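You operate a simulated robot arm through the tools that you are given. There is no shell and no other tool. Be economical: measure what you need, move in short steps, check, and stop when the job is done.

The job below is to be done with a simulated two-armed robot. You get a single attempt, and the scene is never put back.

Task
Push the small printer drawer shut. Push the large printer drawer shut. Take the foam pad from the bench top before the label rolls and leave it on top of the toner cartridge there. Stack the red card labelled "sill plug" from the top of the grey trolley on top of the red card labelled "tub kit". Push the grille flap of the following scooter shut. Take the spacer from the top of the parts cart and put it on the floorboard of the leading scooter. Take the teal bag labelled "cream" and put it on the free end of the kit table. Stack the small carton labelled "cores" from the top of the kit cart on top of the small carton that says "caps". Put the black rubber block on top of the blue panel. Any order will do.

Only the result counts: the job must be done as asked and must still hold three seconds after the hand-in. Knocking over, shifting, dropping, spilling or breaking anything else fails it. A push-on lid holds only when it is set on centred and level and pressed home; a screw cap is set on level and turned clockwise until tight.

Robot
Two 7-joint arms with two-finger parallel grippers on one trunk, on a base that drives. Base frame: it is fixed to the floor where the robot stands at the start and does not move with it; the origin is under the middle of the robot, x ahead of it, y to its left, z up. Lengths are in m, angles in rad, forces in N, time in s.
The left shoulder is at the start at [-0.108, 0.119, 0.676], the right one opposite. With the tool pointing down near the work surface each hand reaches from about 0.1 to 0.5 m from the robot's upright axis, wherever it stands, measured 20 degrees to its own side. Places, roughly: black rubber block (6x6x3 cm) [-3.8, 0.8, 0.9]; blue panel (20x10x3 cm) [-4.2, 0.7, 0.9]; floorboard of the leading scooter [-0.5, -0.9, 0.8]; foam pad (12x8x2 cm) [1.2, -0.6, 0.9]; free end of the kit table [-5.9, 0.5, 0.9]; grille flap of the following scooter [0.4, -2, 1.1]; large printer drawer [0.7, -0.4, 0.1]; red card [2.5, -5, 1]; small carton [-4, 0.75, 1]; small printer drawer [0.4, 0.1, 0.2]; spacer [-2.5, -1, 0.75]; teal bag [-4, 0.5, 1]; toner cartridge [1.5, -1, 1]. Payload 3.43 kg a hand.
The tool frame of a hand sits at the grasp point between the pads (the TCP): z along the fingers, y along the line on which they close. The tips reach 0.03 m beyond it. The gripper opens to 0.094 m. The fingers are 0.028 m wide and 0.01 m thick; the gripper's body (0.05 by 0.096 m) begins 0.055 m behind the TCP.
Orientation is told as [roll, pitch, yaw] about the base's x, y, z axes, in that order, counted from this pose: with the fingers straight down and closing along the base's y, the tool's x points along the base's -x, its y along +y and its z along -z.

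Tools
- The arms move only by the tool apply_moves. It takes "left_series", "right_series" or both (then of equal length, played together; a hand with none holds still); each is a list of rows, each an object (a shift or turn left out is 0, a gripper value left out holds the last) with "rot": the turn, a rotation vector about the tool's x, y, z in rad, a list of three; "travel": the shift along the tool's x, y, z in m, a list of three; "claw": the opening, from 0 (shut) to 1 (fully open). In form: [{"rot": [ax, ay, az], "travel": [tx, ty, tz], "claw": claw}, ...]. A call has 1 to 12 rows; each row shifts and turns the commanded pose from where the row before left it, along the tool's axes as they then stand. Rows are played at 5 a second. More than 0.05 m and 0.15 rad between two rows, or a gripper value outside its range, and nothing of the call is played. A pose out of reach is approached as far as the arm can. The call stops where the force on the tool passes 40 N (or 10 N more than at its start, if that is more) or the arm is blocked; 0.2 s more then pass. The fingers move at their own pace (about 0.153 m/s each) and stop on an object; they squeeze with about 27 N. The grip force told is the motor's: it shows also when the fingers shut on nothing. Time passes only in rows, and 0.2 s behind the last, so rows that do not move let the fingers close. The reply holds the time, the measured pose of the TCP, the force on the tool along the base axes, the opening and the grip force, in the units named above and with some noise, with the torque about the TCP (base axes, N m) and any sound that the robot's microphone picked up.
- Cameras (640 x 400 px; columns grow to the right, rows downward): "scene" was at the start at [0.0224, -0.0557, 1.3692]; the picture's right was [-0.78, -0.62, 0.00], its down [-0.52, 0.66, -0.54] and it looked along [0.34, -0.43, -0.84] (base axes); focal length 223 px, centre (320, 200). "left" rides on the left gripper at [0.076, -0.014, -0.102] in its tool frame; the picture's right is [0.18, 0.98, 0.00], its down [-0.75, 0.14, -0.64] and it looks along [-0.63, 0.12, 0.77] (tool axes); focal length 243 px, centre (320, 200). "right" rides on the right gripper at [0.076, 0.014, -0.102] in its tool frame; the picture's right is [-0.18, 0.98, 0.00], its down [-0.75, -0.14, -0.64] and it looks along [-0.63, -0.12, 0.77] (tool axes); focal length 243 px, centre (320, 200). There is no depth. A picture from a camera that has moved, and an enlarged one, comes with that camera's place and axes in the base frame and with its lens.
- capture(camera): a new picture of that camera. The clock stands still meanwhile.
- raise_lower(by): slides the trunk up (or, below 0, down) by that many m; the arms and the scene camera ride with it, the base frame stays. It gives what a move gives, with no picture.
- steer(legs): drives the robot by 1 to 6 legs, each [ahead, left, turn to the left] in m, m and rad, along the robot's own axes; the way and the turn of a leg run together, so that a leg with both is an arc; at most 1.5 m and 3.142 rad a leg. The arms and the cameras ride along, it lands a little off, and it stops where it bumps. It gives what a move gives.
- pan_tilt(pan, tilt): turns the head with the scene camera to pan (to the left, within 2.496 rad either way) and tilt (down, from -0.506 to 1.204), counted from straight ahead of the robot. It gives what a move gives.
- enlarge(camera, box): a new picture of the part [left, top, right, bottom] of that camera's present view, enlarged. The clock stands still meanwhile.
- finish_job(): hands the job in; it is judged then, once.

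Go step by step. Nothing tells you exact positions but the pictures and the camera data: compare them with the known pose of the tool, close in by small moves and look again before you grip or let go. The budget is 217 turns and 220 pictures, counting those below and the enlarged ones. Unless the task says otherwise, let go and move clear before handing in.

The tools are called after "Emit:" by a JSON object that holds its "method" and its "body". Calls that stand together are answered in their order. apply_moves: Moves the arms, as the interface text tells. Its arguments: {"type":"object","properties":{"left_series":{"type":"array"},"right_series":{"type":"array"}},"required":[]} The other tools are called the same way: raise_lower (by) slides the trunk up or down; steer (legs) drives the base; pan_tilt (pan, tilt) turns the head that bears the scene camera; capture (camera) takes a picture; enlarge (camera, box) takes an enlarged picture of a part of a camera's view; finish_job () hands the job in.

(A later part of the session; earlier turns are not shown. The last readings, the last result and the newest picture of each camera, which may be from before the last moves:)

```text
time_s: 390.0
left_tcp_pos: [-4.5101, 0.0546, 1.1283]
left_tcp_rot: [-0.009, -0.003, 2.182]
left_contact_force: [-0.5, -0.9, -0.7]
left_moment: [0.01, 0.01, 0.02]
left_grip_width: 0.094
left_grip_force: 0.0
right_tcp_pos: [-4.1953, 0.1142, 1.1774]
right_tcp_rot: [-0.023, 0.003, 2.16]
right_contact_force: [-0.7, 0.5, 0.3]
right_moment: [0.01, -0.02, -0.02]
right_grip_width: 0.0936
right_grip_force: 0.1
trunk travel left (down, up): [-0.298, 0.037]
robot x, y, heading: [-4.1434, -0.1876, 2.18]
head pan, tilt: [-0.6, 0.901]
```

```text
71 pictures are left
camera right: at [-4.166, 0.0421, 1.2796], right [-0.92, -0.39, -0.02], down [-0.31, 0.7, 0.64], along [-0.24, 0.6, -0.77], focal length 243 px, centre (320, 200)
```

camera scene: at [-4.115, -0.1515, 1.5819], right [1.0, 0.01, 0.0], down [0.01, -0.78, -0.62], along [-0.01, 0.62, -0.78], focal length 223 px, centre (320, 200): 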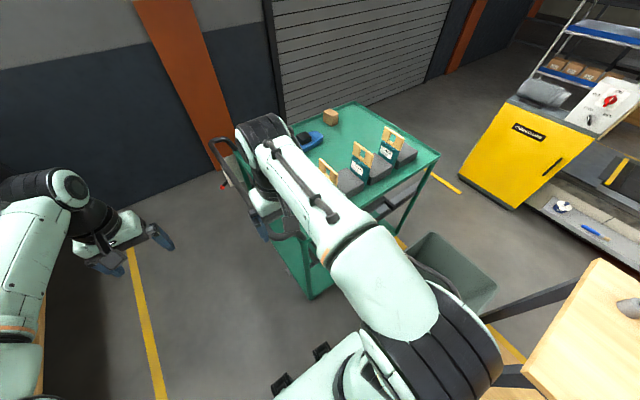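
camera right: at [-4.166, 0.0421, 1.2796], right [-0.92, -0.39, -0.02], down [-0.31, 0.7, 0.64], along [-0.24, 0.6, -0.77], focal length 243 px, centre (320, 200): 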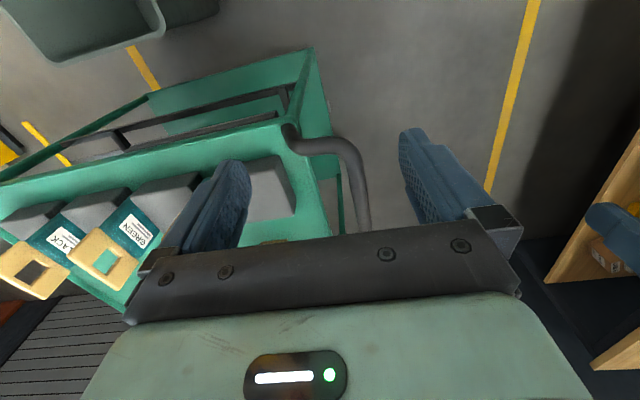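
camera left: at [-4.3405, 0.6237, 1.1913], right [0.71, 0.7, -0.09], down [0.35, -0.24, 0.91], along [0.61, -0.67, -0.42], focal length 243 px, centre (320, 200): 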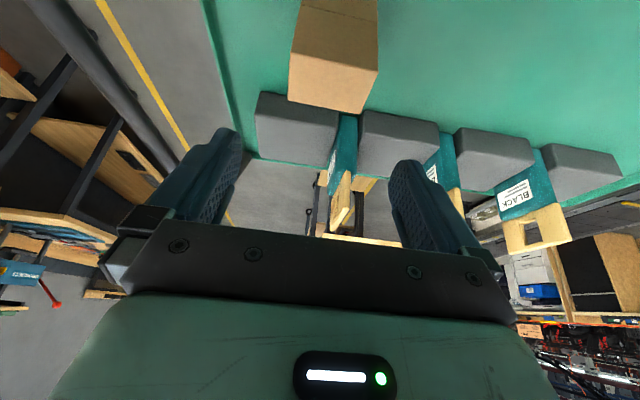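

Emit:
{"method": "apply_moves", "body": {"right_series": [{"travel": [0, -0.044, -0.01]}, {"travel": [0, -0.044, -0.01]}, {"travel": [-0.01, -0.044, 0]}, {"travel": [-0.02, -0.044, 0]}, {"travel": [-0.02, -0.044, 0]}, {"travel": [-0.02, -0.036, 0]}, {"rot": [0, -0.13, 0]}, {"rot": [0, -0.13, 0]}, {"rot": [0, -0.13, 0]}]}}

Emit:
{"method": "capture", "body": {"camera": "right"}}

Emit:
{"method": "capture", "body": {"camera": "scene"}}

```text
time_s: 392.0
left_tcp_pos: [-4.508, 0.0551, 1.13]
left_tcp_rot: [-0.006, -0.002, 2.181]
left_contact_force: [-0.3, -0.2, -0.2]
left_moment: [0.01, 0.03, 0.0]
left_grip_width: 0.0939
left_grip_force: 0.0
right_tcp_pos: [-4.021, 0.3154, 1.2044]
right_tcp_rot: [-0.026, -0.388, 2.168]
right_contact_force: [1.1, 0.2, -0.3]
right_moment: [0.01, 0.0, -0.01]
right_grip_width: 0.0941
right_grip_force: 0.0
trunk travel left (down, up): [-0.298, 0.037]
robot x, y, heading: [-4.1423, -0.1896, 2.177]
head pan, tilt: [-0.6, 0.901]
```

```text
70 pictures are left
camera right: at [-3.9716, 0.215, 1.2693], right [-0.91, -0.4, 0.05], down [-0.15, 0.44, 0.88], along [-0.38, 0.8, -0.47], focal length 243 px, centre (320, 200)
```

right: 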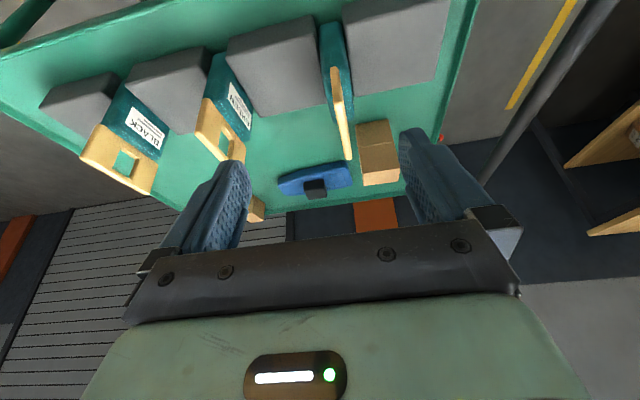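

```text
69 pictures are left
camera scene: at [-4.1134, -0.1516, 1.5818], right [1.0, 0.01, 0.0], down [0.01, -0.78, -0.62], along [-0.01, 0.62, -0.78], focal length 223 px, centre (320, 200)
```

scene: 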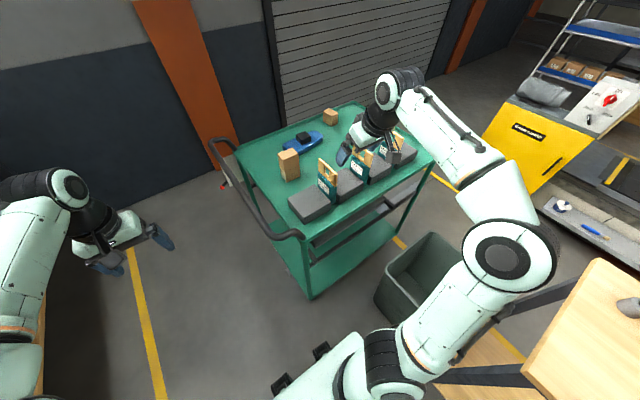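

Emit:
{"method": "apply_moves", "body": {"right_series": [{"travel": [-0.0364, 0.0025, 0.0149]}, {"travel": [-0.0364, 0.0025, 0.0149]}, {"travel": [-0.0364, 0.0025, 0.0149]}, {"travel": [0.017, 0, 0.0417]}]}}

Emit:
{"method": "capture", "body": {"camera": "right"}}

Emit:
{"method": "enlarge", "body": {"camera": "scene", "box": [270, 110, 430, 220]}}

```text
time_s: 393.0
left_tcp_pos: [-4.5087, 0.0546, 1.13]
left_tcp_rot: [-0.009, -0.003, 2.18]
left_contact_force: [-0.2, -1.0, -0.8]
left_moment: [0.03, 0.05, -0.02]
left_grip_width: 0.0941
left_grip_force: 0.0
right_tcp_pos: [-4.0932, 0.4128, 1.159]
right_tcp_rot: [-0.023, -0.387, 2.167]
right_contact_force: [-0.4, 0.0, -0.1]
right_moment: [0.02, 0.05, 0.01]
right_grip_width: 0.094
right_grip_force: 0.0
trunk travel left (down, up): [-0.298, 0.037]
robot x, y, heading: [-4.1445, -0.1899, 2.181]
head pan, tilt: [-0.6, 0.901]
```

```text
68 pictures are left
camera right: at [-4.0456, 0.313, 1.2236], right [-0.91, -0.4, 0.05], down [-0.15, 0.45, 0.88], along [-0.38, 0.8, -0.47], focal length 243 px, centre (320, 200)
```

right: 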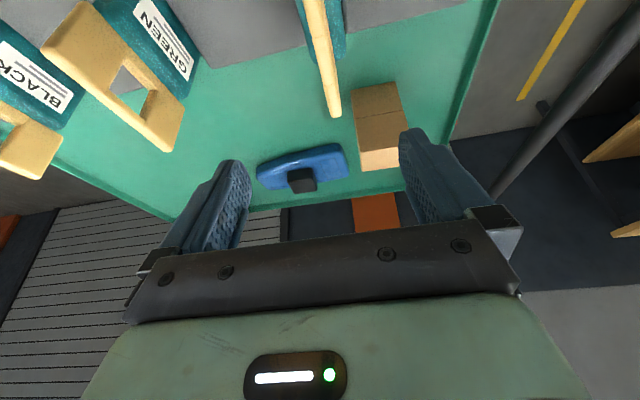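

```text
3.64 times, centred on (350, 165) of scene
camera zoom: at [-4.1139, -0.1524, 1.5818], right [1.0, 0.01, 0.0], down [0.01, -0.78, -0.62], along [-0.01, 0.62, -0.78], focal length 812 px, centre (211, 327)
```

zoom: 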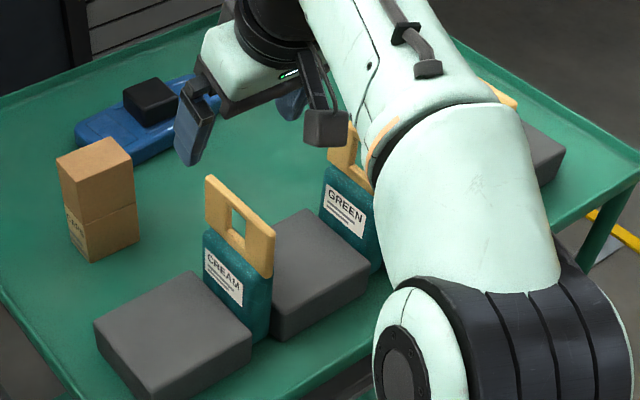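

Handle located: centre u≈2.68, w≈3.123, top z≈1.067. I align and descend around it.

Emit:
{"method": "apply_moves", "body": {"right_series": [{"travel": [0, 0.008, 0], "rot": [-0.012, 0, -0.03]}, {"travel": [0.017, 0, 0.0417]}, {"travel": [0.0132, 0, 0.0324]}]}}

Emit:
{"method": "capture", "body": {"camera": "right"}}

Emit:
{"method": "enlarge", "body": {"camera": "scene", "box": [270, 110, 430, 220]}}

```text
time_s: 393.8
left_tcp_pos: [-4.5102, 0.0549, 1.1294]
left_tcp_rot: [-0.008, -0.001, 2.181]
left_contact_force: [-1.0, 0.0, 0.3]
left_moment: [-0.01, 0.02, 0.03]
left_grip_width: 0.094
left_grip_force: 0.1
right_tcp_pos: [-4.0971, 0.4068, 1.0776]
right_tcp_rot: [-0.023, -0.387, 2.199]
right_contact_force: [0.6, -1.1, -0.2]
right_moment: [0.0, -0.03, 0.0]
right_grip_width: 0.0939
right_grip_force: 0.0
trunk travel left (down, up): [-0.298, 0.037]
robot x, y, heading: [-4.142, -0.1901, 2.18]
head pan, tilt: [-0.6, 0.901]
```

```text
66 pictures are left
camera right: at [-4.0458, 0.3083, 1.1433], right [-0.9, -0.43, 0.05], down [-0.17, 0.44, 0.88], along [-0.4, 0.79, -0.47], focal length 243 px, centre (320, 200)
```

right: 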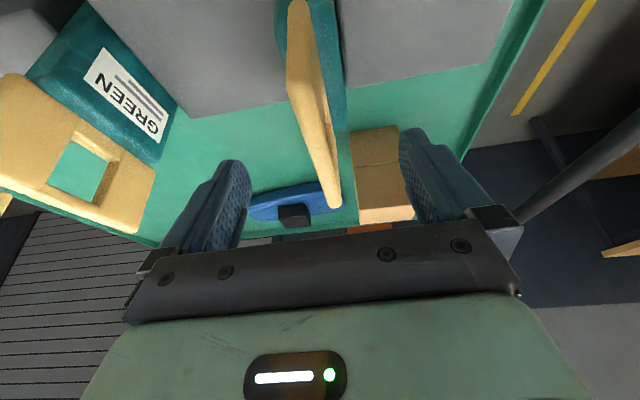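

```text
3.64 times, centred on (350, 165) of scene
camera zoom: at [-4.115, -0.1512, 1.5819], right [1.0, 0.01, 0.0], down [0.01, -0.78, -0.62], along [-0.01, 0.62, -0.78], focal length 812 px, centre (211, 327)
```

zoom: 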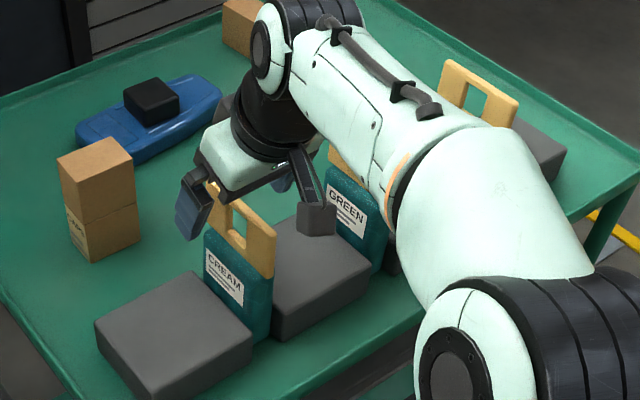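

Emit:
{"method": "apply_moves", "body": {"right_series": [{"travel": [0.007, 0, 0.0167]}, {"claw": 0}, {}, {}, {}]}}

Emit:
{"method": "capture", "body": {"camera": "right"}}

```text
time_s: 395.0
left_tcp_pos: [-4.5095, 0.0543, 1.1304]
left_tcp_rot: [-0.007, -0.005, 2.182]
left_contact_force: [0.5, 0.1, 0.3]
left_moment: [0.04, -0.01, 0.01]
left_grip_width: 0.0939
left_grip_force: 0.1
right_tcp_pos: [-4.0967, 0.405, 1.0598]
right_tcp_rot: [-0.026, -0.388, 2.201]
right_contact_force: [-1.7, -0.7, -0.3]
right_moment: [-0.06, 0.19, 0.05]
right_grip_width: 0.0074
right_grip_force: 27.0
trunk travel left (down, up): [-0.298, 0.037]
robot x, y, heading: [-4.1415, -0.1878, 2.181]
head pan, tilt: [-0.6, 0.901]
```

```text
64 pictures are left
camera right: at [-4.0449, 0.3061, 1.1253], right [-0.9, -0.43, 0.05], down [-0.17, 0.44, 0.88], along [-0.4, 0.78, -0.47], focal length 243 px, centre (320, 200)
```

right: 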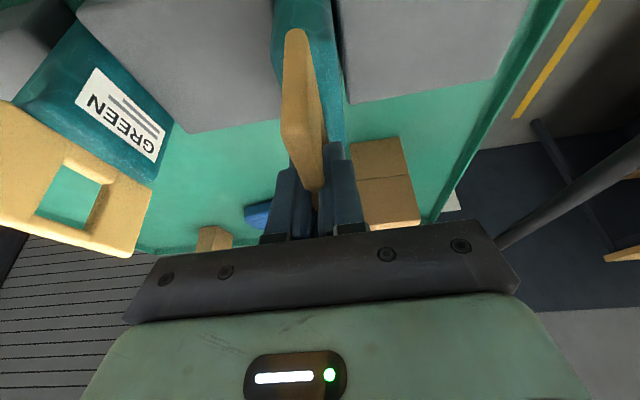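

Handle gripped. I lift the bag straight up.

Emit:
{"method": "apply_moves", "body": {"right_series": [{"travel": [-0.0151, 0, -0.037]}, {"travel": [-0.0151, 0, -0.037]}, {"travel": [-0.0151, 0, -0.037]}, {"travel": [-0.0151, 0, -0.037]}]}}

Emit:
{"method": "capture", "body": {"camera": "scene"}}

```text
time_s: 396.0
left_tcp_pos: [-4.5099, 0.0545, 1.1293]
left_tcp_rot: [-0.008, 0.0, 2.183]
left_contact_force: [-0.1, 0.2, 0.4]
left_moment: [-0.01, -0.01, -0.01]
left_grip_width: 0.0939
left_grip_force: 0.1
right_tcp_pos: [-4.1013, 0.4025, 1.2179]
right_tcp_rot: [-0.022, -0.382, 2.202]
right_contact_force: [0.6, 0.3, -2.0]
right_moment: [0.04, 0.01, 0.0]
right_grip_width: 0.0073
right_grip_force: 26.6
trunk travel left (down, up): [-0.298, 0.037]
robot x, y, heading: [-4.1402, -0.1889, 2.179]
head pan, tilt: [-0.6, 0.901]
```

```text
63 pictures are left
camera scene: at [-4.1154, -0.151, 1.5819], right [1.0, 0.01, 0.0], down [0.01, -0.78, -0.62], along [-0.01, 0.62, -0.78], focal length 223 px, centre (320, 200)
```

scene: 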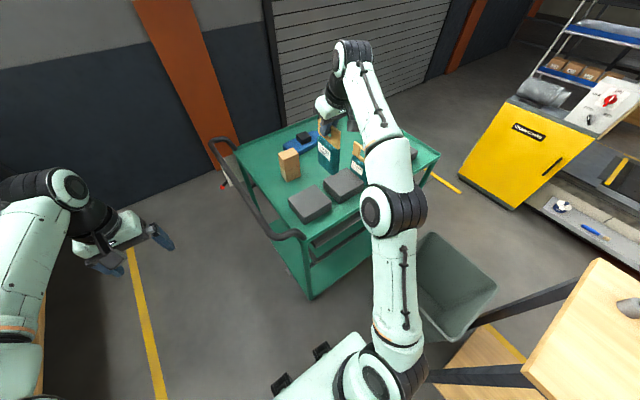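

Bag is free. I back away, bring it closer to the body, and drive through the corridor toward the table's free end.

Emit:
{"method": "steer", "body": {"legs": [[-0.3, 0, 0]]}}

Emit:
{"method": "apply_moves", "body": {"right_series": [{"travel": [0.01, 0.045, -0.01]}, {"travel": [0.01, 0.045, -0.01]}, {"travel": [0.01, 0.045, -0.01]}, {"travel": [0, 0.045, 0]}, {"travel": [0, 0.03, 0]}]}}

Emit:
{"method": "raise_lower", "body": {"by": 0.03}}

Emit:
{"method": "steer", "body": {"legs": [[0, 0.34, 0], [1.45, 0, 0], [0.22, 0, 0], [0, 0, 1.57]]}}

Emit:
{"method": "pan_tilt", "body": {"pan": -0.2, "tilt": 0.75}}

Emit:
{"method": "capture", "body": {"camera": "scene"}}

```text
time_s: 398.1
left_tcp_pos: [-4.3389, -0.1937, 1.13]
left_tcp_rot: [-0.009, -0.001, 2.19]
left_contact_force: [0.1, 0.5, 0.1]
left_moment: [-0.01, 0.0, 0.03]
left_grip_width: 0.094
left_grip_force: 0.1
right_tcp_pos: [-3.9328, 0.1578, 1.2184]
right_tcp_rot: [-0.024, -0.386, 2.208]
right_contact_force: [-0.4, -0.2, -2.1]
right_moment: [-0.01, -0.03, 0.04]
right_grip_width: 0.0073
right_grip_force: 27.4
trunk travel left (down, up): [-0.298, 0.037]
robot x, y, heading: [-3.9656, -0.4334, 2.188]
head pan, tilt: [-0.6, 0.901]
```

```text
time_s: 399.3
left_tcp_pos: [-4.3388, -0.1926, 1.1296]
left_tcp_rot: [-0.007, 0.0, 2.189]
left_contact_force: [0.6, -0.1, 0.2]
left_moment: [0.02, 0.02, 0.01]
left_grip_width: 0.0939
left_grip_force: 0.1
right_tcp_pos: [-4.0813, 0.0065, 1.2274]
right_tcp_rot: [-0.025, -0.387, 2.21]
right_contact_force: [0.7, 0.8, -1.8]
right_moment: [-0.01, 0.0, -0.01]
right_grip_width: 0.0071
right_grip_force: 27.2
trunk travel left (down, up): [-0.298, 0.037]
robot x, y, heading: [-3.9717, -0.4325, 2.185]
head pan, tilt: [-0.6, 0.901]
```

```text
time_s: 400.0
left_tcp_pos: [-4.3385, -0.1931, 1.1594]
left_tcp_rot: [-0.01, -0.003, 2.188]
left_contact_force: [0.8, 0.1, -0.9]
left_moment: [-0.03, 0.03, 0.01]
left_grip_width: 0.0942
left_grip_force: 0.1
right_tcp_pos: [-4.0785, 0.0021, 1.2594]
right_tcp_rot: [-0.025, -0.386, 2.209]
right_contact_force: [0.5, -1.3, -2.1]
right_moment: [0.02, 0.01, 0.01]
right_grip_width: 0.0072
right_grip_force: 27.0
trunk travel left (down, up): [-0.328, 0.007]
robot x, y, heading: [-3.9713, -0.4333, 2.183]
head pan, tilt: [-0.6, 0.901]
```

```text
time_s: 415.7
left_tcp_pos: [-5.4786, 0.4208, 1.16]
left_tcp_rot: [-0.01, -0.002, -2.556]
left_contact_force: [0.6, -0.1, 0.7]
left_moment: [0.0, 0.01, -0.03]
left_grip_width: 0.094
left_grip_force: 0.1
right_tcp_pos: [-5.6659, 0.6856, 1.2617]
right_tcp_rot: [-0.023, -0.385, -2.537]
right_contact_force: [0.2, -0.2, -2.9]
right_moment: [-0.02, 0.0, 0.04]
right_grip_width: 0.0072
right_grip_force: 27.2
trunk travel left (down, up): [-0.328, 0.007]
robot x, y, heading: [-5.2293, 0.7818, -2.557]
head pan, tilt: [-0.6, 0.901]
```

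```text
time_s: 416.6
left_tcp_pos: [-5.4783, 0.4202, 1.1583]
left_tcp_rot: [-0.009, -0.002, -2.557]
left_contact_force: [0.7, 0.2, 0.6]
left_moment: [0.0, -0.03, 0.0]
left_grip_width: 0.0938
left_grip_force: 0.1
right_tcp_pos: [-5.6657, 0.6848, 1.26]
right_tcp_rot: [-0.022, -0.387, -2.537]
right_contact_force: [-0.2, -0.3, -1.7]
right_moment: [0.01, 0.0, 0.0]
right_grip_width: 0.0072
right_grip_force: 26.6
trunk travel left (down, up): [-0.328, 0.007]
robot x, y, heading: [-5.2263, 0.7791, -2.554]
head pan, tilt: [-0.201, 0.75]
```

```text
62 pictures are left
camera scene: at [-5.2625, 0.7748, 1.6252], right [-0.37, 0.93, 0.0], down [0.63, 0.26, -0.73], along [-0.68, -0.27, -0.68], focal length 223 px, centre (320, 200)
```

scene: 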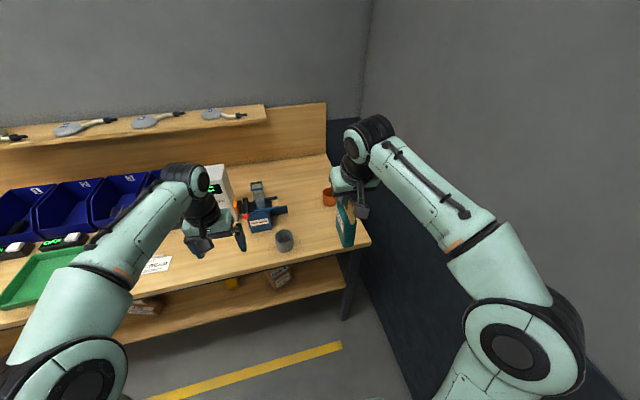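

The free spot is between the grey and orange cups, around u≈3.77, w≈4.47. I move in and lower partway.

Emit:
{"method": "steer", "body": {"legs": [[0.12, 0, 0]]}}

Emit:
{"method": "apply_moves", "body": {"right_series": [{"travel": [-0.0309, 0.014, 0.0126]}, {"travel": [-0.0309, 0.014, 0.0126]}, {"travel": [-0.0309, 0.014, 0.0126]}, {"travel": [0.017, 0, 0.0417]}, {"travel": [0.017, 0, 0.0417]}]}}

Emit:
{"method": "capture", "body": {"camera": "scene"}}

Emit:
{"method": "capture", "body": {"camera": "right"}}

```text
time_s: 417.8
left_tcp_pos: [-5.5755, 0.3546, 1.1594]
left_tcp_rot: [-0.008, -0.002, -2.555]
left_contact_force: [-0.8, 0.5, 0.1]
left_moment: [-0.01, -0.05, 0.0]
left_grip_width: 0.0936
left_grip_force: 0.1
right_tcp_pos: [-5.7637, 0.6202, 1.2596]
right_tcp_rot: [-0.026, -0.386, -2.536]
right_contact_force: [0.3, 0.0, -1.7]
right_moment: [-0.02, 0.02, 0.01]
right_grip_width: 0.0073
right_grip_force: 27.0
trunk travel left (down, up): [-0.328, 0.007]
robot x, y, heading: [-5.3247, 0.7186, -2.554]
head pan, tilt: [-0.201, 0.75]
```

```text
time_s: 419.0
left_tcp_pos: [-5.5773, 0.3537, 1.1593]
left_tcp_rot: [-0.01, -0.002, -2.554]
left_contact_force: [-0.4, -0.5, 0.0]
left_moment: [-0.03, 0.0, -0.01]
left_grip_width: 0.0941
left_grip_force: 0.2
right_tcp_pos: [-5.8245, 0.5348, 1.1677]
right_tcp_rot: [-0.025, -0.386, -2.536]
right_contact_force: [-0.4, -0.7, -2.8]
right_moment: [-0.03, -0.01, 0.03]
right_grip_width: 0.0072
right_grip_force: 27.1
trunk travel left (down, up): [-0.328, 0.007]
robot x, y, heading: [-5.3263, 0.7214, -2.555]
head pan, tilt: [-0.201, 0.75]
```

```text
61 pictures are left
camera scene: at [-5.3616, 0.7088, 1.6252], right [-0.38, 0.93, 0.0], down [0.63, 0.26, -0.73], along [-0.68, -0.27, -0.68], focal length 223 px, centre (320, 200)
```

scene: 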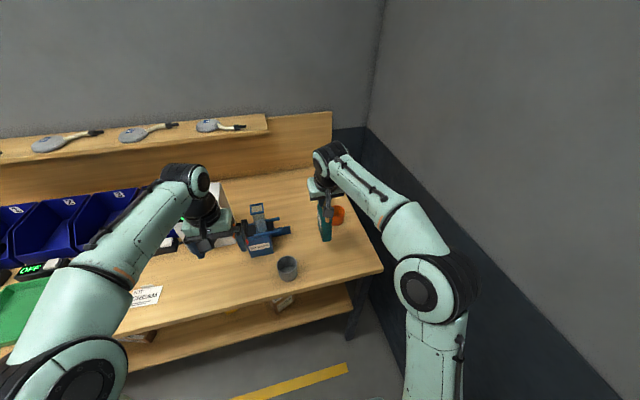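

```text
60 pictures are left
camera right: at [-5.7245, 0.583, 1.233], right [0.41, -0.91, 0.05], down [-0.45, -0.16, 0.88], along [-0.79, -0.38, -0.47], focal length 243 px, centre (320, 200)
```

right: 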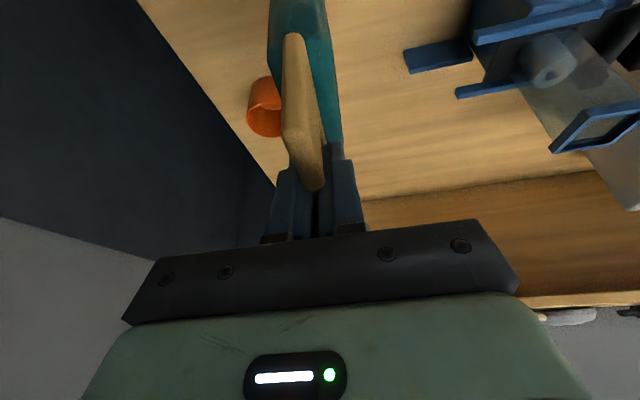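

Emit:
{"method": "apply_moves", "body": {"right_series": [{"travel": [0.0151, 0, 0.037]}, {"travel": [0.0151, 0, 0.037]}, {"travel": [0.0057, 0, 0.0139]}]}}

Emit:
{"method": "enlarge", "body": {"camera": "scene", "box": [260, 150, 400, 290]}}

```text
time_s: 419.8
left_tcp_pos: [-5.5763, 0.3517, 1.1592]
left_tcp_rot: [-0.009, -0.002, -2.554]
left_contact_force: [0.3, -0.4, 0.6]
left_moment: [-0.04, -0.03, -0.02]
left_grip_width: 0.0938
left_grip_force: 0.0
right_tcp_pos: [-5.8247, 0.536, 1.0725]
right_tcp_rot: [-0.026, -0.385, -2.535]
right_contact_force: [-0.2, 0.3, -1.3]
right_moment: [0.04, 0.0, 0.05]
right_grip_width: 0.0075
right_grip_force: 26.4
trunk travel left (down, up): [-0.328, 0.007]
robot x, y, heading: [-5.3231, 0.7173, -2.556]
head pan, tilt: [-0.201, 0.75]
```

```text
2.86 times, centred on (330, 220) of scene
camera zoom: at [-5.3612, 0.7091, 1.6252], right [-0.38, 0.93, 0.0], down [0.63, 0.26, -0.73], along [-0.68, -0.27, -0.68], focal length 638 px, centre (291, 143)
```

zoom: 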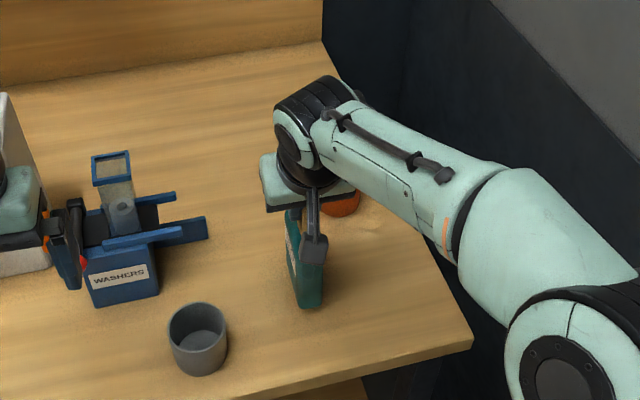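

Emit:
{"method": "apply_moves", "body": {"right_series": [{"travel": [0.0015, 0, 0.0037]}, {"travel": [0.0015, 0, 0.0037]}, {"travel": [0.0015, 0, 0.0037]}, {"travel": [0.0015, 0, 0.0037]}]}}

Emit:
{"method": "enlarge", "body": {"camera": "scene", "box": [290, 170, 370, 270]}}

```text
time_s: 420.8
left_tcp_pos: [-5.5765, 0.3538, 1.1601]
left_tcp_rot: [-0.008, -0.003, -2.555]
left_contact_force: [0.4, 0.3, -0.5]
left_moment: [0.03, 0.02, 0.02]
left_grip_width: 0.094
left_grip_force: 0.1
right_tcp_pos: [-5.8239, 0.5331, 1.0596]
right_tcp_rot: [-0.024, -0.39, -2.538]
right_contact_force: [0.7, 0.1, 12.4]
right_moment: [0.41, -0.6, -0.01]
right_grip_width: 0.0072
right_grip_force: 27.2
trunk travel left (down, up): [-0.328, 0.007]
robot x, y, heading: [-5.3257, 0.7159, -2.553]
head pan, tilt: [-0.201, 0.75]
```

```text
4.00 times, centred on (330, 220) of scene
camera zoom: at [-5.3597, 0.7097, 1.6254], right [-0.38, 0.93, 0.0], down [0.63, 0.26, -0.73], along [-0.68, -0.28, -0.68], focal length 893 px, centre (280, 120)
```

zoom: 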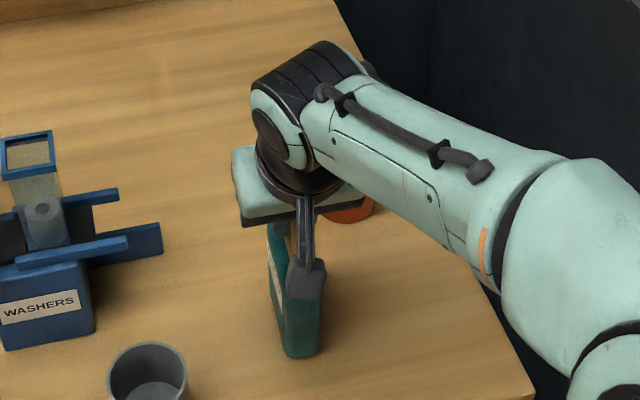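

The bag's base is on the table. I open slightly and lift away.

Emit:
{"method": "apply_moves", "body": {"right_series": [{"travel": [-0.0006, 0, -0.0014]}, {"claw": 0.4}, {}, {}, {"travel": [-0.0113, 0, -0.0278]}, {"travel": [-0.0151, 0, -0.037]}, {"travel": [-0.0151, 0, -0.037]}]}}

Emit:
{"method": "capture", "body": {"camera": "right"}}

Emit:
{"method": "enlarge", "body": {"camera": "scene", "box": [290, 170, 370, 270]}}

```text
time_s: 422.4
left_tcp_pos: [-5.5774, 0.3541, 1.1592]
left_tcp_rot: [-0.009, -0.004, -2.556]
left_contact_force: [-0.6, 0.2, -0.2]
left_moment: [0.03, 0.02, -0.02]
left_grip_width: 0.0938
left_grip_force: 0.1
right_tcp_pos: [-5.8259, 0.5297, 1.1683]
right_tcp_rot: [-0.024, -0.383, -2.537]
right_contact_force: [0.1, -0.4, -0.7]
right_moment: [0.02, -0.01, 0.0]
right_grip_width: 0.0375
right_grip_force: 0.0
trunk travel left (down, up): [-0.328, 0.007]
robot x, y, heading: [-5.3252, 0.713, -2.557]
head pan, tilt: [-0.201, 0.75]
```

```text
57 pictures are left
camera right: at [-5.7267, 0.5775, 1.2337], right [0.41, -0.91, 0.05], down [-0.45, -0.16, 0.88], along [-0.79, -0.38, -0.47], focal length 243 px, centre (320, 200)
```

right: 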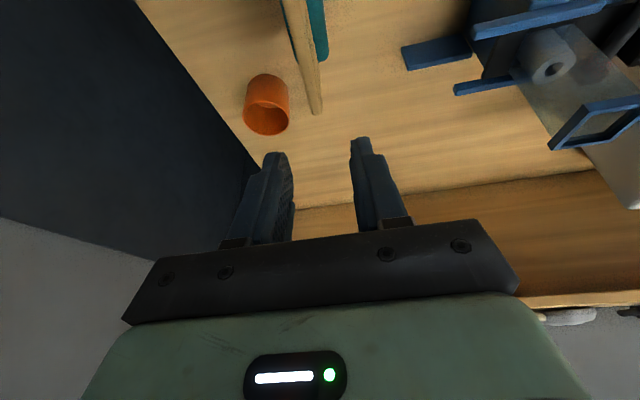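

```text
4.00 times, centred on (330, 220) of scene
camera zoom: at [-5.3608, 0.7091, 1.6252], right [-0.38, 0.93, 0.0], down [0.63, 0.26, -0.73], along [-0.68, -0.27, -0.68], focal length 893 px, centre (280, 120)
```

zoom: 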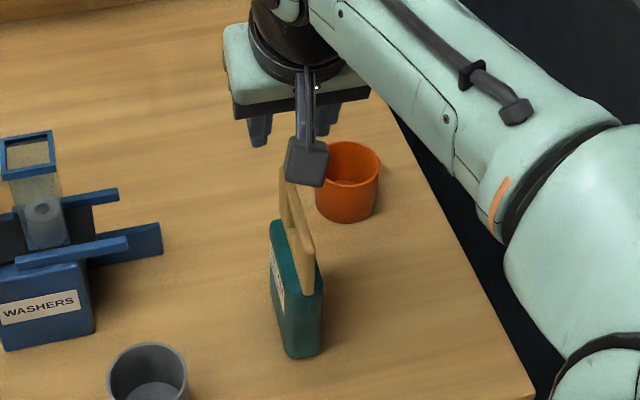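

Bag stands on the free end. I retract the right arm, back out and travel along the lane to the parts cart for the spacer.

Emit:
{"method": "apply_moves", "body": {"right_series": [{"travel": [0.04, 0, -0.016]}, {"travel": [0.04, 0, -0.016]}, {"travel": [0.04, 0.02, -0.016]}, {"rot": [0, 0.13, 0], "travel": [0.03, 0.02, 0]}, {"rot": [0, 0.13, 0], "travel": [0.03, 0, 0]}, {"rot": [0, 0.127, 0]}]}}

Emit:
{"method": "steer", "body": {"legs": [[-0.5, 0, 0.026], [-1.33, 0, 0]]}}

Emit:
{"method": "pan_tilt", "body": {"pan": 1.3, "tilt": 0.6}}

Emit:
{"method": "capture", "body": {"camera": "scene"}}

```text
time_s: 423.8
left_tcp_pos: [-5.577, 0.3532, 1.1594]
left_tcp_rot: [-0.009, -0.002, -2.555]
left_contact_force: [-0.5, -0.7, 0.3]
left_moment: [0.01, -0.01, -0.01]
left_grip_width: 0.0939
left_grip_force: 0.0
right_tcp_pos: [-5.6497, 0.6019, 1.1477]
right_tcp_rot: [-0.023, 0.005, -2.544]
right_contact_force: [0.5, -0.3, 0.5]
right_moment: [0.01, 0.01, -0.04]
right_grip_width: 0.0377
right_grip_force: 0.0
trunk travel left (down, up): [-0.328, 0.007]
robot x, y, heading: [-5.3227, 0.7178, -2.557]
head pan, tilt: [-0.201, 0.75]
```

```text
time_s: 433.2
left_tcp_pos: [-4.0378, 1.4292, 1.16]
left_tcp_rot: [-0.01, -0.003, -2.536]
left_contact_force: [0.1, -1.1, 0.6]
left_moment: [0.01, 0.0, -0.03]
left_grip_width: 0.0941
left_grip_force: 0.1
right_tcp_pos: [-4.1154, 1.6768, 1.1489]
right_tcp_rot: [-0.023, 0.002, -2.525]
right_contact_force: [0.0, -0.6, -0.1]
right_moment: [0.0, -0.03, 0.02]
right_grip_width: 0.0374
right_grip_force: 0.0
trunk travel left (down, up): [-0.328, 0.007]
robot x, y, heading: [-3.792, 1.7993, -2.537]
head pan, tilt: [-0.201, 0.75]
```

```text
time_s: 434.8
left_tcp_pos: [-4.0374, 1.4304, 1.159]
left_tcp_rot: [-0.008, -0.004, -2.536]
left_contact_force: [0.9, 1.1, 0.8]
left_moment: [0.04, 0.01, -0.02]
left_grip_width: 0.094
left_grip_force: 0.0
right_tcp_pos: [-4.1159, 1.6772, 1.1477]
right_tcp_rot: [-0.024, 0.001, -2.525]
right_contact_force: [0.1, -0.2, -0.2]
right_moment: [0.01, 0.0, 0.05]
right_grip_width: 0.0374
right_grip_force: 0.1
trunk travel left (down, up): [-0.328, 0.007]
robot x, y, heading: [-3.7918, 1.7979, -2.536]
head pan, tilt: [1.3, 0.6]
```

```text
55 pictures are left
camera scene: at [-3.7239, 1.7382, 1.6381], right [-0.94, -0.33, 0.0], down [-0.19, 0.53, -0.83], along [0.27, -0.78, -0.56], focal length 223 px, centre (320, 200)
```

scene: 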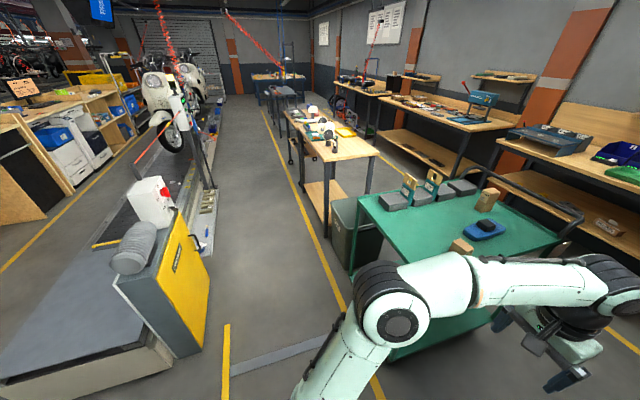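

Emit:
{"method": "steer", "body": {"legs": [[0, 1.4, 0], [0, 1.2, 0]]}}

Emit:
{"method": "pan_tilt", "body": {"pan": 0.6, "tilt": 0.7}}

Emit:
{"method": "capture", "body": {"camera": "scene"}}

```text
time_s: 457.7
left_tcp_pos: [-2.5168, -0.7003, 1.1584]
left_tcp_rot: [-0.008, -0.004, -2.508]
left_contact_force: [-0.3, -0.1, -0.5]
left_moment: [0.05, 0.04, -0.01]
left_grip_width: 0.094
left_grip_force: 0.0
right_tcp_pos: [-2.5998, -0.4556, 1.1487]
right_tcp_rot: [-0.023, 0.001, -2.497]
right_contact_force: [-0.3, -0.8, 0.3]
right_moment: [0.0, 0.0, -0.01]
right_grip_width: 0.0375
right_grip_force: 0.1
trunk travel left (down, up): [-0.328, 0.007]
robot x, y, heading: [-2.2789, -0.3272, -2.51]
head pan, tilt: [1.3, 0.6]
```

```text
time_s: 458.8
left_tcp_pos: [-2.5166, -0.7007, 1.159]
left_tcp_rot: [-0.008, -0.004, -2.509]
left_contact_force: [-0.1, 0.4, 0.8]
left_moment: [-0.02, -0.01, 0.01]
left_grip_width: 0.0939
left_grip_force: 0.1
right_tcp_pos: [-2.5997, -0.4553, 1.1491]
right_tcp_rot: [-0.021, 0.001, -2.497]
right_contact_force: [1.2, 0.1, 0.6]
right_moment: [-0.01, -0.04, -0.01]
right_grip_width: 0.0376
right_grip_force: 0.0
trunk travel left (down, up): [-0.328, 0.007]
robot x, y, heading: [-2.2822, -0.324, -2.509]
head pan, tilt: [0.6, 0.7]
```

```text
54 pictures are left
camera scene: at [-2.27, -0.3804, 1.6295], right [-0.94, 0.33, 0.0], down [0.21, 0.61, -0.77], along [-0.25, -0.72, -0.64], focal length 223 px, centre (320, 200)
```

scene: 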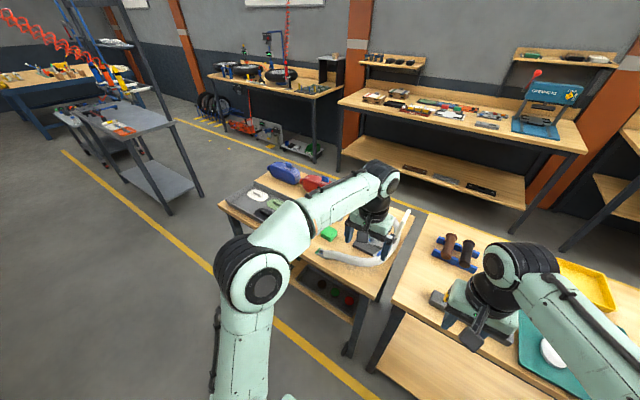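

Emit:
{"method": "enlarge", "body": {"camera": "scene", "box": [210, 150, 420, 290]}}

Emit:
{"method": "capture", "body": {"camera": "left"}}

```text
2.86 times, centred on (315, 220) of scene
camera zoom: at [-2.27, -0.3804, 1.6295], right [-0.94, 0.33, 0.0], down [0.21, 0.61, -0.77], along [-0.25, -0.72, -0.64], focal length 638 px, centre (334, 143)
```

zoom: 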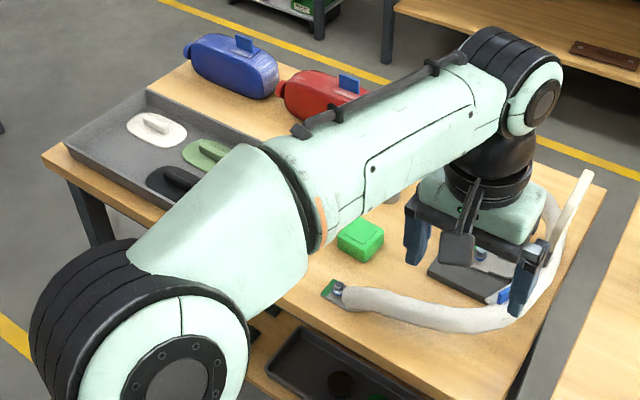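

```text
52 pictures are left
camera left: at [-2.4609, -0.6442, 1.2623], right [0.73, -0.68, -0.01], down [-0.52, -0.56, 0.64], along [-0.44, -0.46, -0.77], focal length 243 px, centre (320, 200)
```

left: 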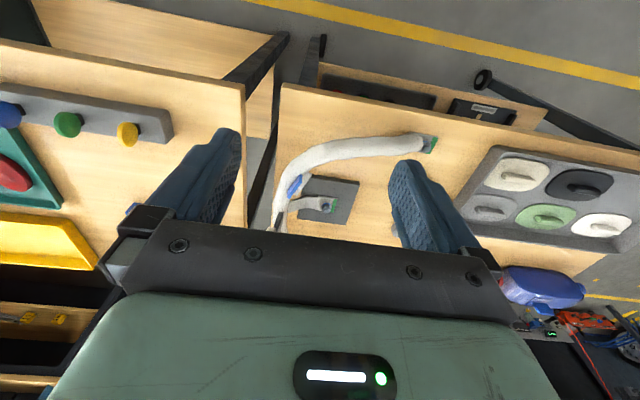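

Emit:
{"method": "enlarge", "body": {"camera": "scene", "box": [310, 215, 360, 255]}}

```text
10.00 times, centred on (335, 235) of scene
camera zoom: at [-2.27, -0.3804, 1.6295], right [-0.94, 0.33, 0.0], down [0.21, 0.61, -0.77], along [-0.25, -0.72, -0.64], focal length 2233 px, centre (170, -150)
```

zoom: 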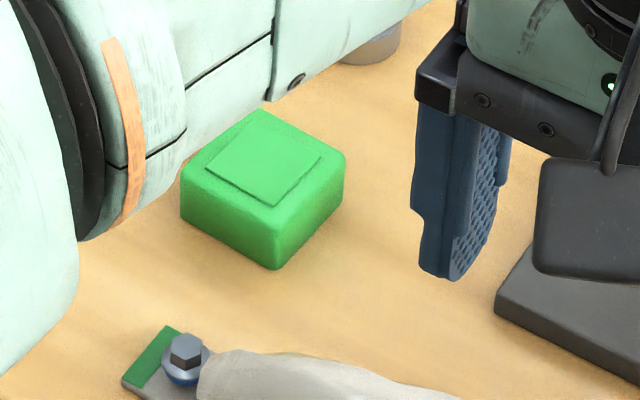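

The green block looks like the spacer; a grey round thing is half hidden behind my arm, so I move closer and clear the view before deciding.

Emit:
{"method": "steer", "body": {"legs": [[0, 0.3, -0.02], [0.09, 0, 0]]}}

Emit:
{"method": "pan_tilt", "body": {"pan": 0.0, "tilt": 0.85}}

Emit:
{"method": "capture", "body": {"camera": "scene"}}

Emit:
{"method": "capture", "body": {"camera": "left"}}

```text
time_s: 462.7
left_tcp_pos: [-2.4193, -0.9912, 1.1601]
left_tcp_rot: [-0.008, -0.004, -2.529]
left_contact_force: [0.1, 0.8, 0.4]
left_moment: [0.01, 0.0, 0.03]
left_grip_width: 0.0941
left_grip_force: 0.0
right_tcp_pos: [-2.4998, -0.7437, 1.1485]
right_tcp_rot: [-0.023, 0.001, -2.517]
right_contact_force: [0.1, -0.4, 0.0]
right_moment: [0.01, -0.01, 0.0]
right_grip_width: 0.0377
right_grip_force: 0.1
trunk travel left (down, up): [-0.328, 0.007]
robot x, y, heading: [-2.176, -0.6226, -2.526]
head pan, tilt: [0.6, 0.7]
```

```text
time_s: 463.7
left_tcp_pos: [-2.4201, -0.9899, 1.1604]
left_tcp_rot: [-0.007, -0.004, -2.527]
left_contact_force: [-0.2, -0.6, -0.2]
left_moment: [-0.01, 0.0, 0.02]
left_grip_width: 0.0939
left_grip_force: 0.0
right_tcp_pos: [-2.5001, -0.7445, 1.149]
right_tcp_rot: [-0.023, 0.002, -2.517]
right_contact_force: [-0.6, 0.4, 0.8]
right_moment: [0.01, -0.02, -0.01]
right_grip_width: 0.0377
right_grip_force: 0.1
trunk travel left (down, up): [-0.328, 0.007]
robot x, y, heading: [-2.1765, -0.6244, -2.526]
head pan, tilt: [0.0, 0.85]
```

```text
50 pictures are left
camera scene: at [-2.2029, -0.6414, 1.6172], right [-0.58, 0.82, 0.0], down [0.61, 0.43, -0.66], along [-0.54, -0.38, -0.75], focal length 223 px, centre (320, 200)
```

scene: 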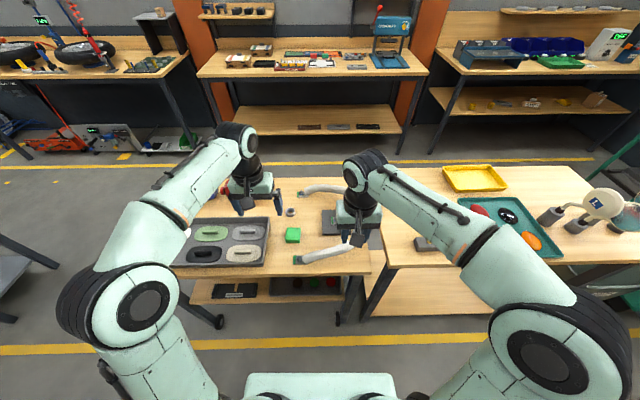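

```text
49 pictures are left
camera left: at [-2.3644, -0.936, 1.2624], right [0.72, -0.7, -0.01], down [-0.53, -0.55, 0.64], along [-0.45, -0.46, -0.77], focal length 243 px, centre (320, 200)
```

left: 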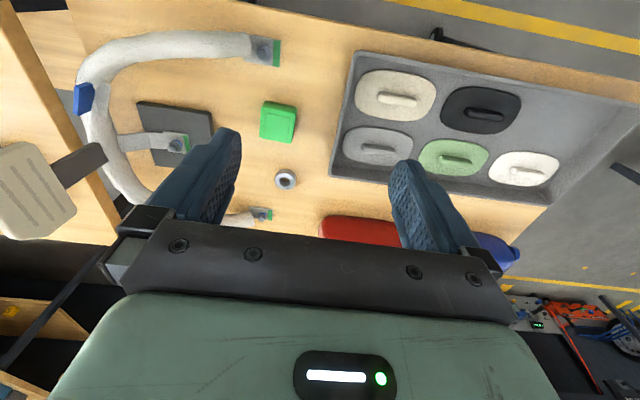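

Emit:
{"method": "enlarge", "body": {"camera": "left", "box": [230, 80, 330, 210]}}

Emit:
{"method": "enlarge", "body": {"camera": "scene", "box": [270, 190, 330, 270]}}

```text
3.08 times, centred on (280, 145) of left
camera zoom: at [-2.3644, -0.936, 1.2624], right [0.72, -0.7, -0.01], down [-0.53, -0.55, 0.64], along [-0.45, -0.46, -0.77], focal length 746 px, centre (443, 369)
```

zoom: 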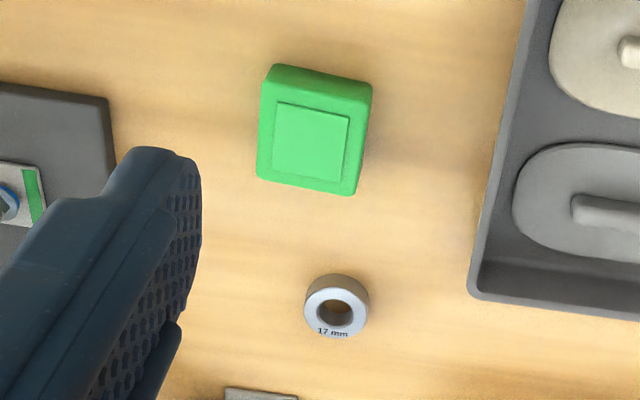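

```text
5.00 times, centred on (300, 230) of scene
camera zoom: at [-2.2029, -0.6414, 1.6172], right [-0.58, 0.82, 0.0], down [0.61, 0.43, -0.66], along [-0.54, -0.38, -0.75], focal length 1116 px, centre (420, 50)
```

zoom: 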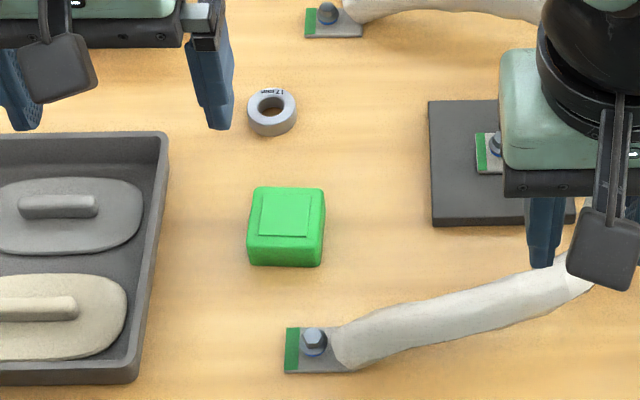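

The ring marked "17 mm" is the spacer, at about (−2.62, −1.095, 0.845). I tilt the left hand and bring it over the ring.

Emit:
{"method": "apply_moves", "body": {"left_series": [{"rot": [0, -0.15, 0]}, {"rot": [0, -0.15, 0]}, {"rot": [0, -0.15, 0]}, {"travel": [-0.0405, -0.01, 0.0196]}, {"travel": [-0.0405, -0.01, 0.0196]}, {"travel": [-0.0405, -0.01, 0.0196]}, {"travel": [-0.0405, 0, 0.0196]}, {"travel": [0.0174, 0, 0.036]}, {"travel": [0.0174, 0, 0.036]}, {"travel": [0.0174, 0, 0.036]}]}}

Emit:
{"method": "capture", "body": {"camera": "left"}}

Emit:
{"method": "enlarge", "body": {"camera": "scene", "box": [240, 150, 340, 270]}}

```text
time_s: 465.9
left_tcp_pos: [-2.5859, -1.069, 1.0378]
left_tcp_rot: [-0.009, -0.454, -2.523]
left_contact_force: [-0.2, 0.0, -0.3]
left_moment: [-0.03, -0.02, -0.01]
left_grip_width: 0.0938
left_grip_force: 0.0
right_tcp_pos: [-2.5004, -0.7451, 1.148]
right_tcp_rot: [-0.021, 0.003, -2.516]
right_contact_force: [-0.5, -0.5, -0.4]
right_moment: [-0.02, -0.02, 0.0]
right_grip_width: 0.0377
right_grip_force: 0.2
trunk travel left (down, up): [-0.328, 0.007]
robot x, y, heading: [-2.1745, -0.6221, -2.53]
head pan, tilt: [0.0, 0.85]
```

```text
46 pictures are left
camera left: at [-2.5004, -0.9938, 1.0963], right [0.7, -0.71, -0.09], down [-0.24, -0.35, 0.91], along [-0.67, -0.61, -0.41], focal length 243 px, centre (320, 200)
```

left: 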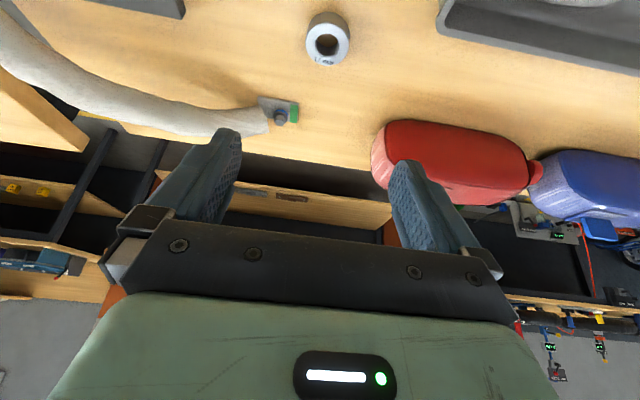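

```text
3.33 times, centred on (290, 210) of scene
camera zoom: at [-2.2034, -0.6417, 1.6172], right [-0.58, 0.82, 0.0], down [0.61, 0.43, -0.66], along [-0.54, -0.38, -0.75], focal length 744 px, centre (420, 167)
```

zoom: 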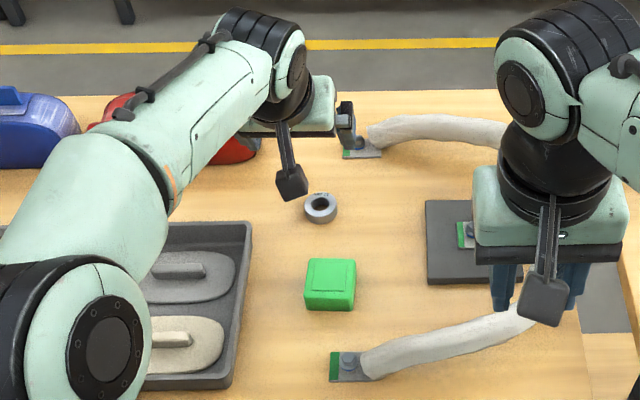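

Emit:
{"method": "apply_moves", "body": {"left_series": [{"travel": [-0.0324, -0.001, 0.0157], "claw": 0.8}, {"travel": [0.0174, 0, 0.036]}, {"travel": [0.0174, 0, 0.036]}, {"travel": [0.0065, 0, 0.0135]}]}}

Emit:
{"method": "capture", "body": {"camera": "left"}}

Emit:
{"method": "enlarge", "body": {"camera": "scene", "box": [260, 170, 320, 230]}}

```text
time_s: 466.9
left_tcp_pos: [-2.6154, -1.0897, 0.9446]
left_tcp_rot: [-0.011, -0.455, -2.525]
left_contact_force: [0.0, 0.2, -0.4]
left_moment: [0.01, 0.0, -0.02]
left_grip_width: 0.0755
left_grip_force: 0.0
right_tcp_pos: [-2.5008, -0.7437, 1.1488]
right_tcp_rot: [-0.023, 0.0, -2.517]
right_contact_force: [-0.6, -0.3, 0.1]
right_moment: [-0.04, 0.01, -0.01]
right_grip_width: 0.0376
right_grip_force: 0.0
trunk travel left (down, up): [-0.328, 0.007]
robot x, y, heading: [-2.1753, -0.6221, -2.53]
head pan, tilt: [0.0, 0.85]
```

```text
44 pictures are left
camera left: at [-2.5304, -1.0134, 1.0034], right [0.7, -0.71, -0.09], down [-0.24, -0.35, 0.91], along [-0.67, -0.61, -0.41], focal length 243 px, centre (320, 200)
```

left: 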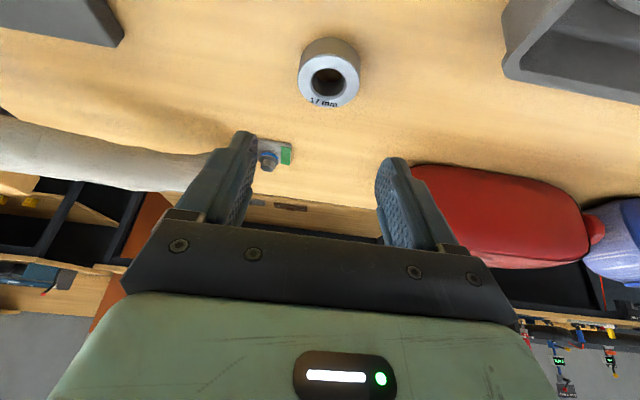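

```text
6.67 times, centred on (290, 200) of scene
camera zoom: at [-2.2032, -0.6415, 1.6172], right [-0.58, 0.82, 0.0], down [0.61, 0.43, -0.66], along [-0.54, -0.38, -0.75], focal length 1489 px, centre (520, 200)
```

zoom: 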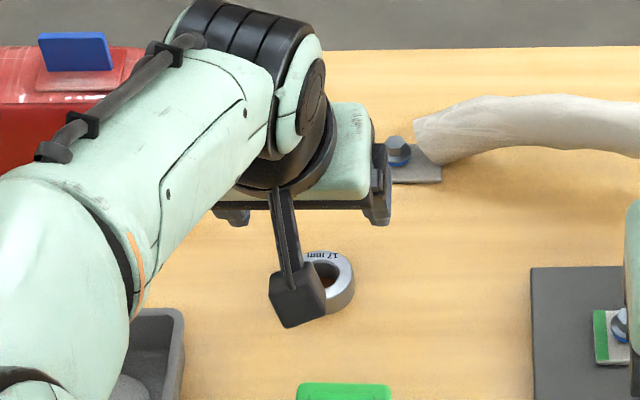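

Emit:
{"method": "apply_moves", "body": {"left_series": [{"travel": [-0.0045, -0.003, 0.0022]}, {"travel": [0.0131, 0, 0.027]}, {"travel": [0.0131, 0, 0.027]}, {"travel": [0.0026, 0, 0.0054]}]}}

Emit:
{"method": "capture", "body": {"camera": "left"}}

```text
time_s: 467.9
left_tcp_pos: [-2.6234, -1.0879, 0.8841]
left_tcp_rot: [-0.011, -0.463, -2.522]
left_contact_force: [5.4, 3.5, 18.8]
left_moment: [-0.5, -0.62, 0.44]
left_grip_width: 0.0753
left_grip_force: 0.1
right_tcp_pos: [-2.4988, -0.7445, 1.149]
right_tcp_rot: [-0.021, -0.001, -2.517]
right_contact_force: [0.4, 0.1, -0.1]
right_moment: [-0.03, -0.01, 0.01]
right_grip_width: 0.0375
right_grip_force: 0.1
trunk travel left (down, up): [-0.328, 0.007]
robot x, y, heading: [-2.1741, -0.6201, -2.531]
head pan, tilt: [0.0, 0.85]
```

```text
42 pictures are left
camera left: at [-2.5374, -1.0117, 0.9416], right [0.7, -0.71, -0.09], down [-0.23, -0.35, 0.91], along [-0.67, -0.62, -0.41], focal length 243 px, centre (320, 200)
```

left: 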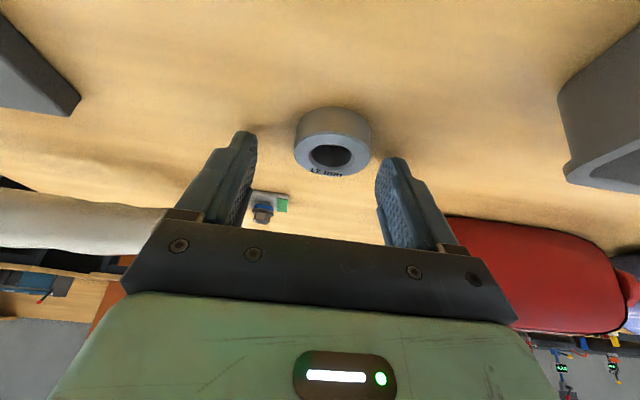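

The fingertips touched the tabletop (z≈0.857), and the ring is ~3 cm nearer than the tips. I raise slightly, shift back and look.

Emit:
{"method": "apply_moves", "body": {"left_series": [{"travel": [-0.0022, 0, -0.0045]}, {"travel": [0.0135, 0, -0.0065]}, {"travel": [0.0135, 0, -0.0065]}]}}

Emit:
{"method": "capture", "body": {"camera": "left"}}

Emit:
{"method": "enlarge", "body": {"camera": "scene", "box": [260, 170, 320, 230]}}

```text
time_s: 468.7
left_tcp_pos: [-2.5979, -1.0718, 0.8844]
left_tcp_rot: [-0.008, -0.449, -2.522]
left_contact_force: [-0.2, -1.0, 0.0]
left_moment: [-0.01, 0.01, -0.01]
left_grip_width: 0.075
left_grip_force: 0.0
right_tcp_pos: [-2.4999, -0.7445, 1.1488]
right_tcp_rot: [-0.023, 0.001, -2.517]
right_contact_force: [0.7, 0.2, -0.2]
right_moment: [0.03, 0.01, 0.02]
right_grip_width: 0.0378
right_grip_force: 0.0
trunk travel left (down, up): [-0.328, 0.007]
robot x, y, heading: [-2.1736, -0.6209, -2.525]
head pan, tilt: [0.0, 0.85]
```

```text
41 pictures are left
camera left: at [-2.5108, -0.9954, 0.9435], right [0.7, -0.71, -0.09], down [-0.24, -0.35, 0.9], along [-0.67, -0.61, -0.42], focal length 243 px, centre (320, 200)
```

left: 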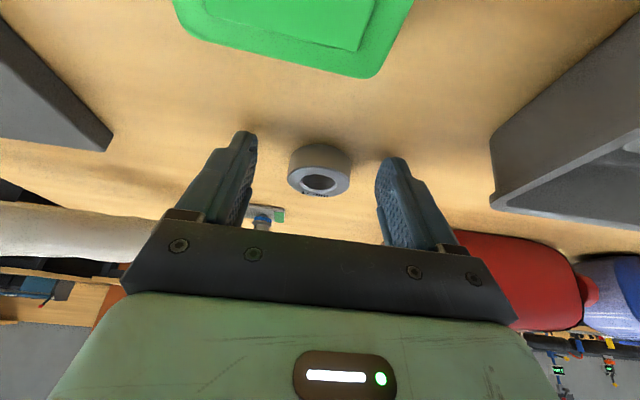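

```text
6.67 times, centred on (290, 200) of scene
camera zoom: at [-2.2028, -0.6412, 1.6171], right [-0.58, 0.82, 0.0], down [0.61, 0.43, -0.66], along [-0.54, -0.38, -0.75], focal length 1489 px, centre (520, 200)
```

zoom: 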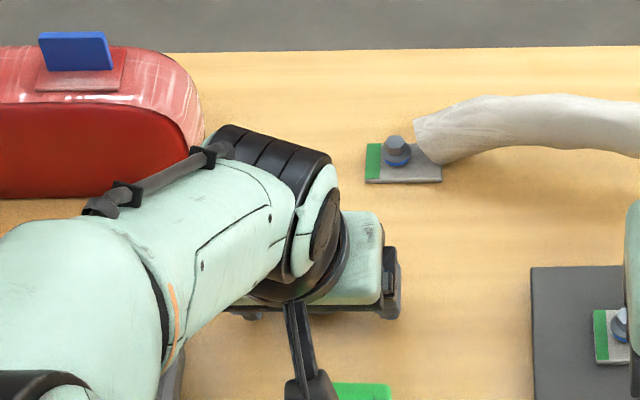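

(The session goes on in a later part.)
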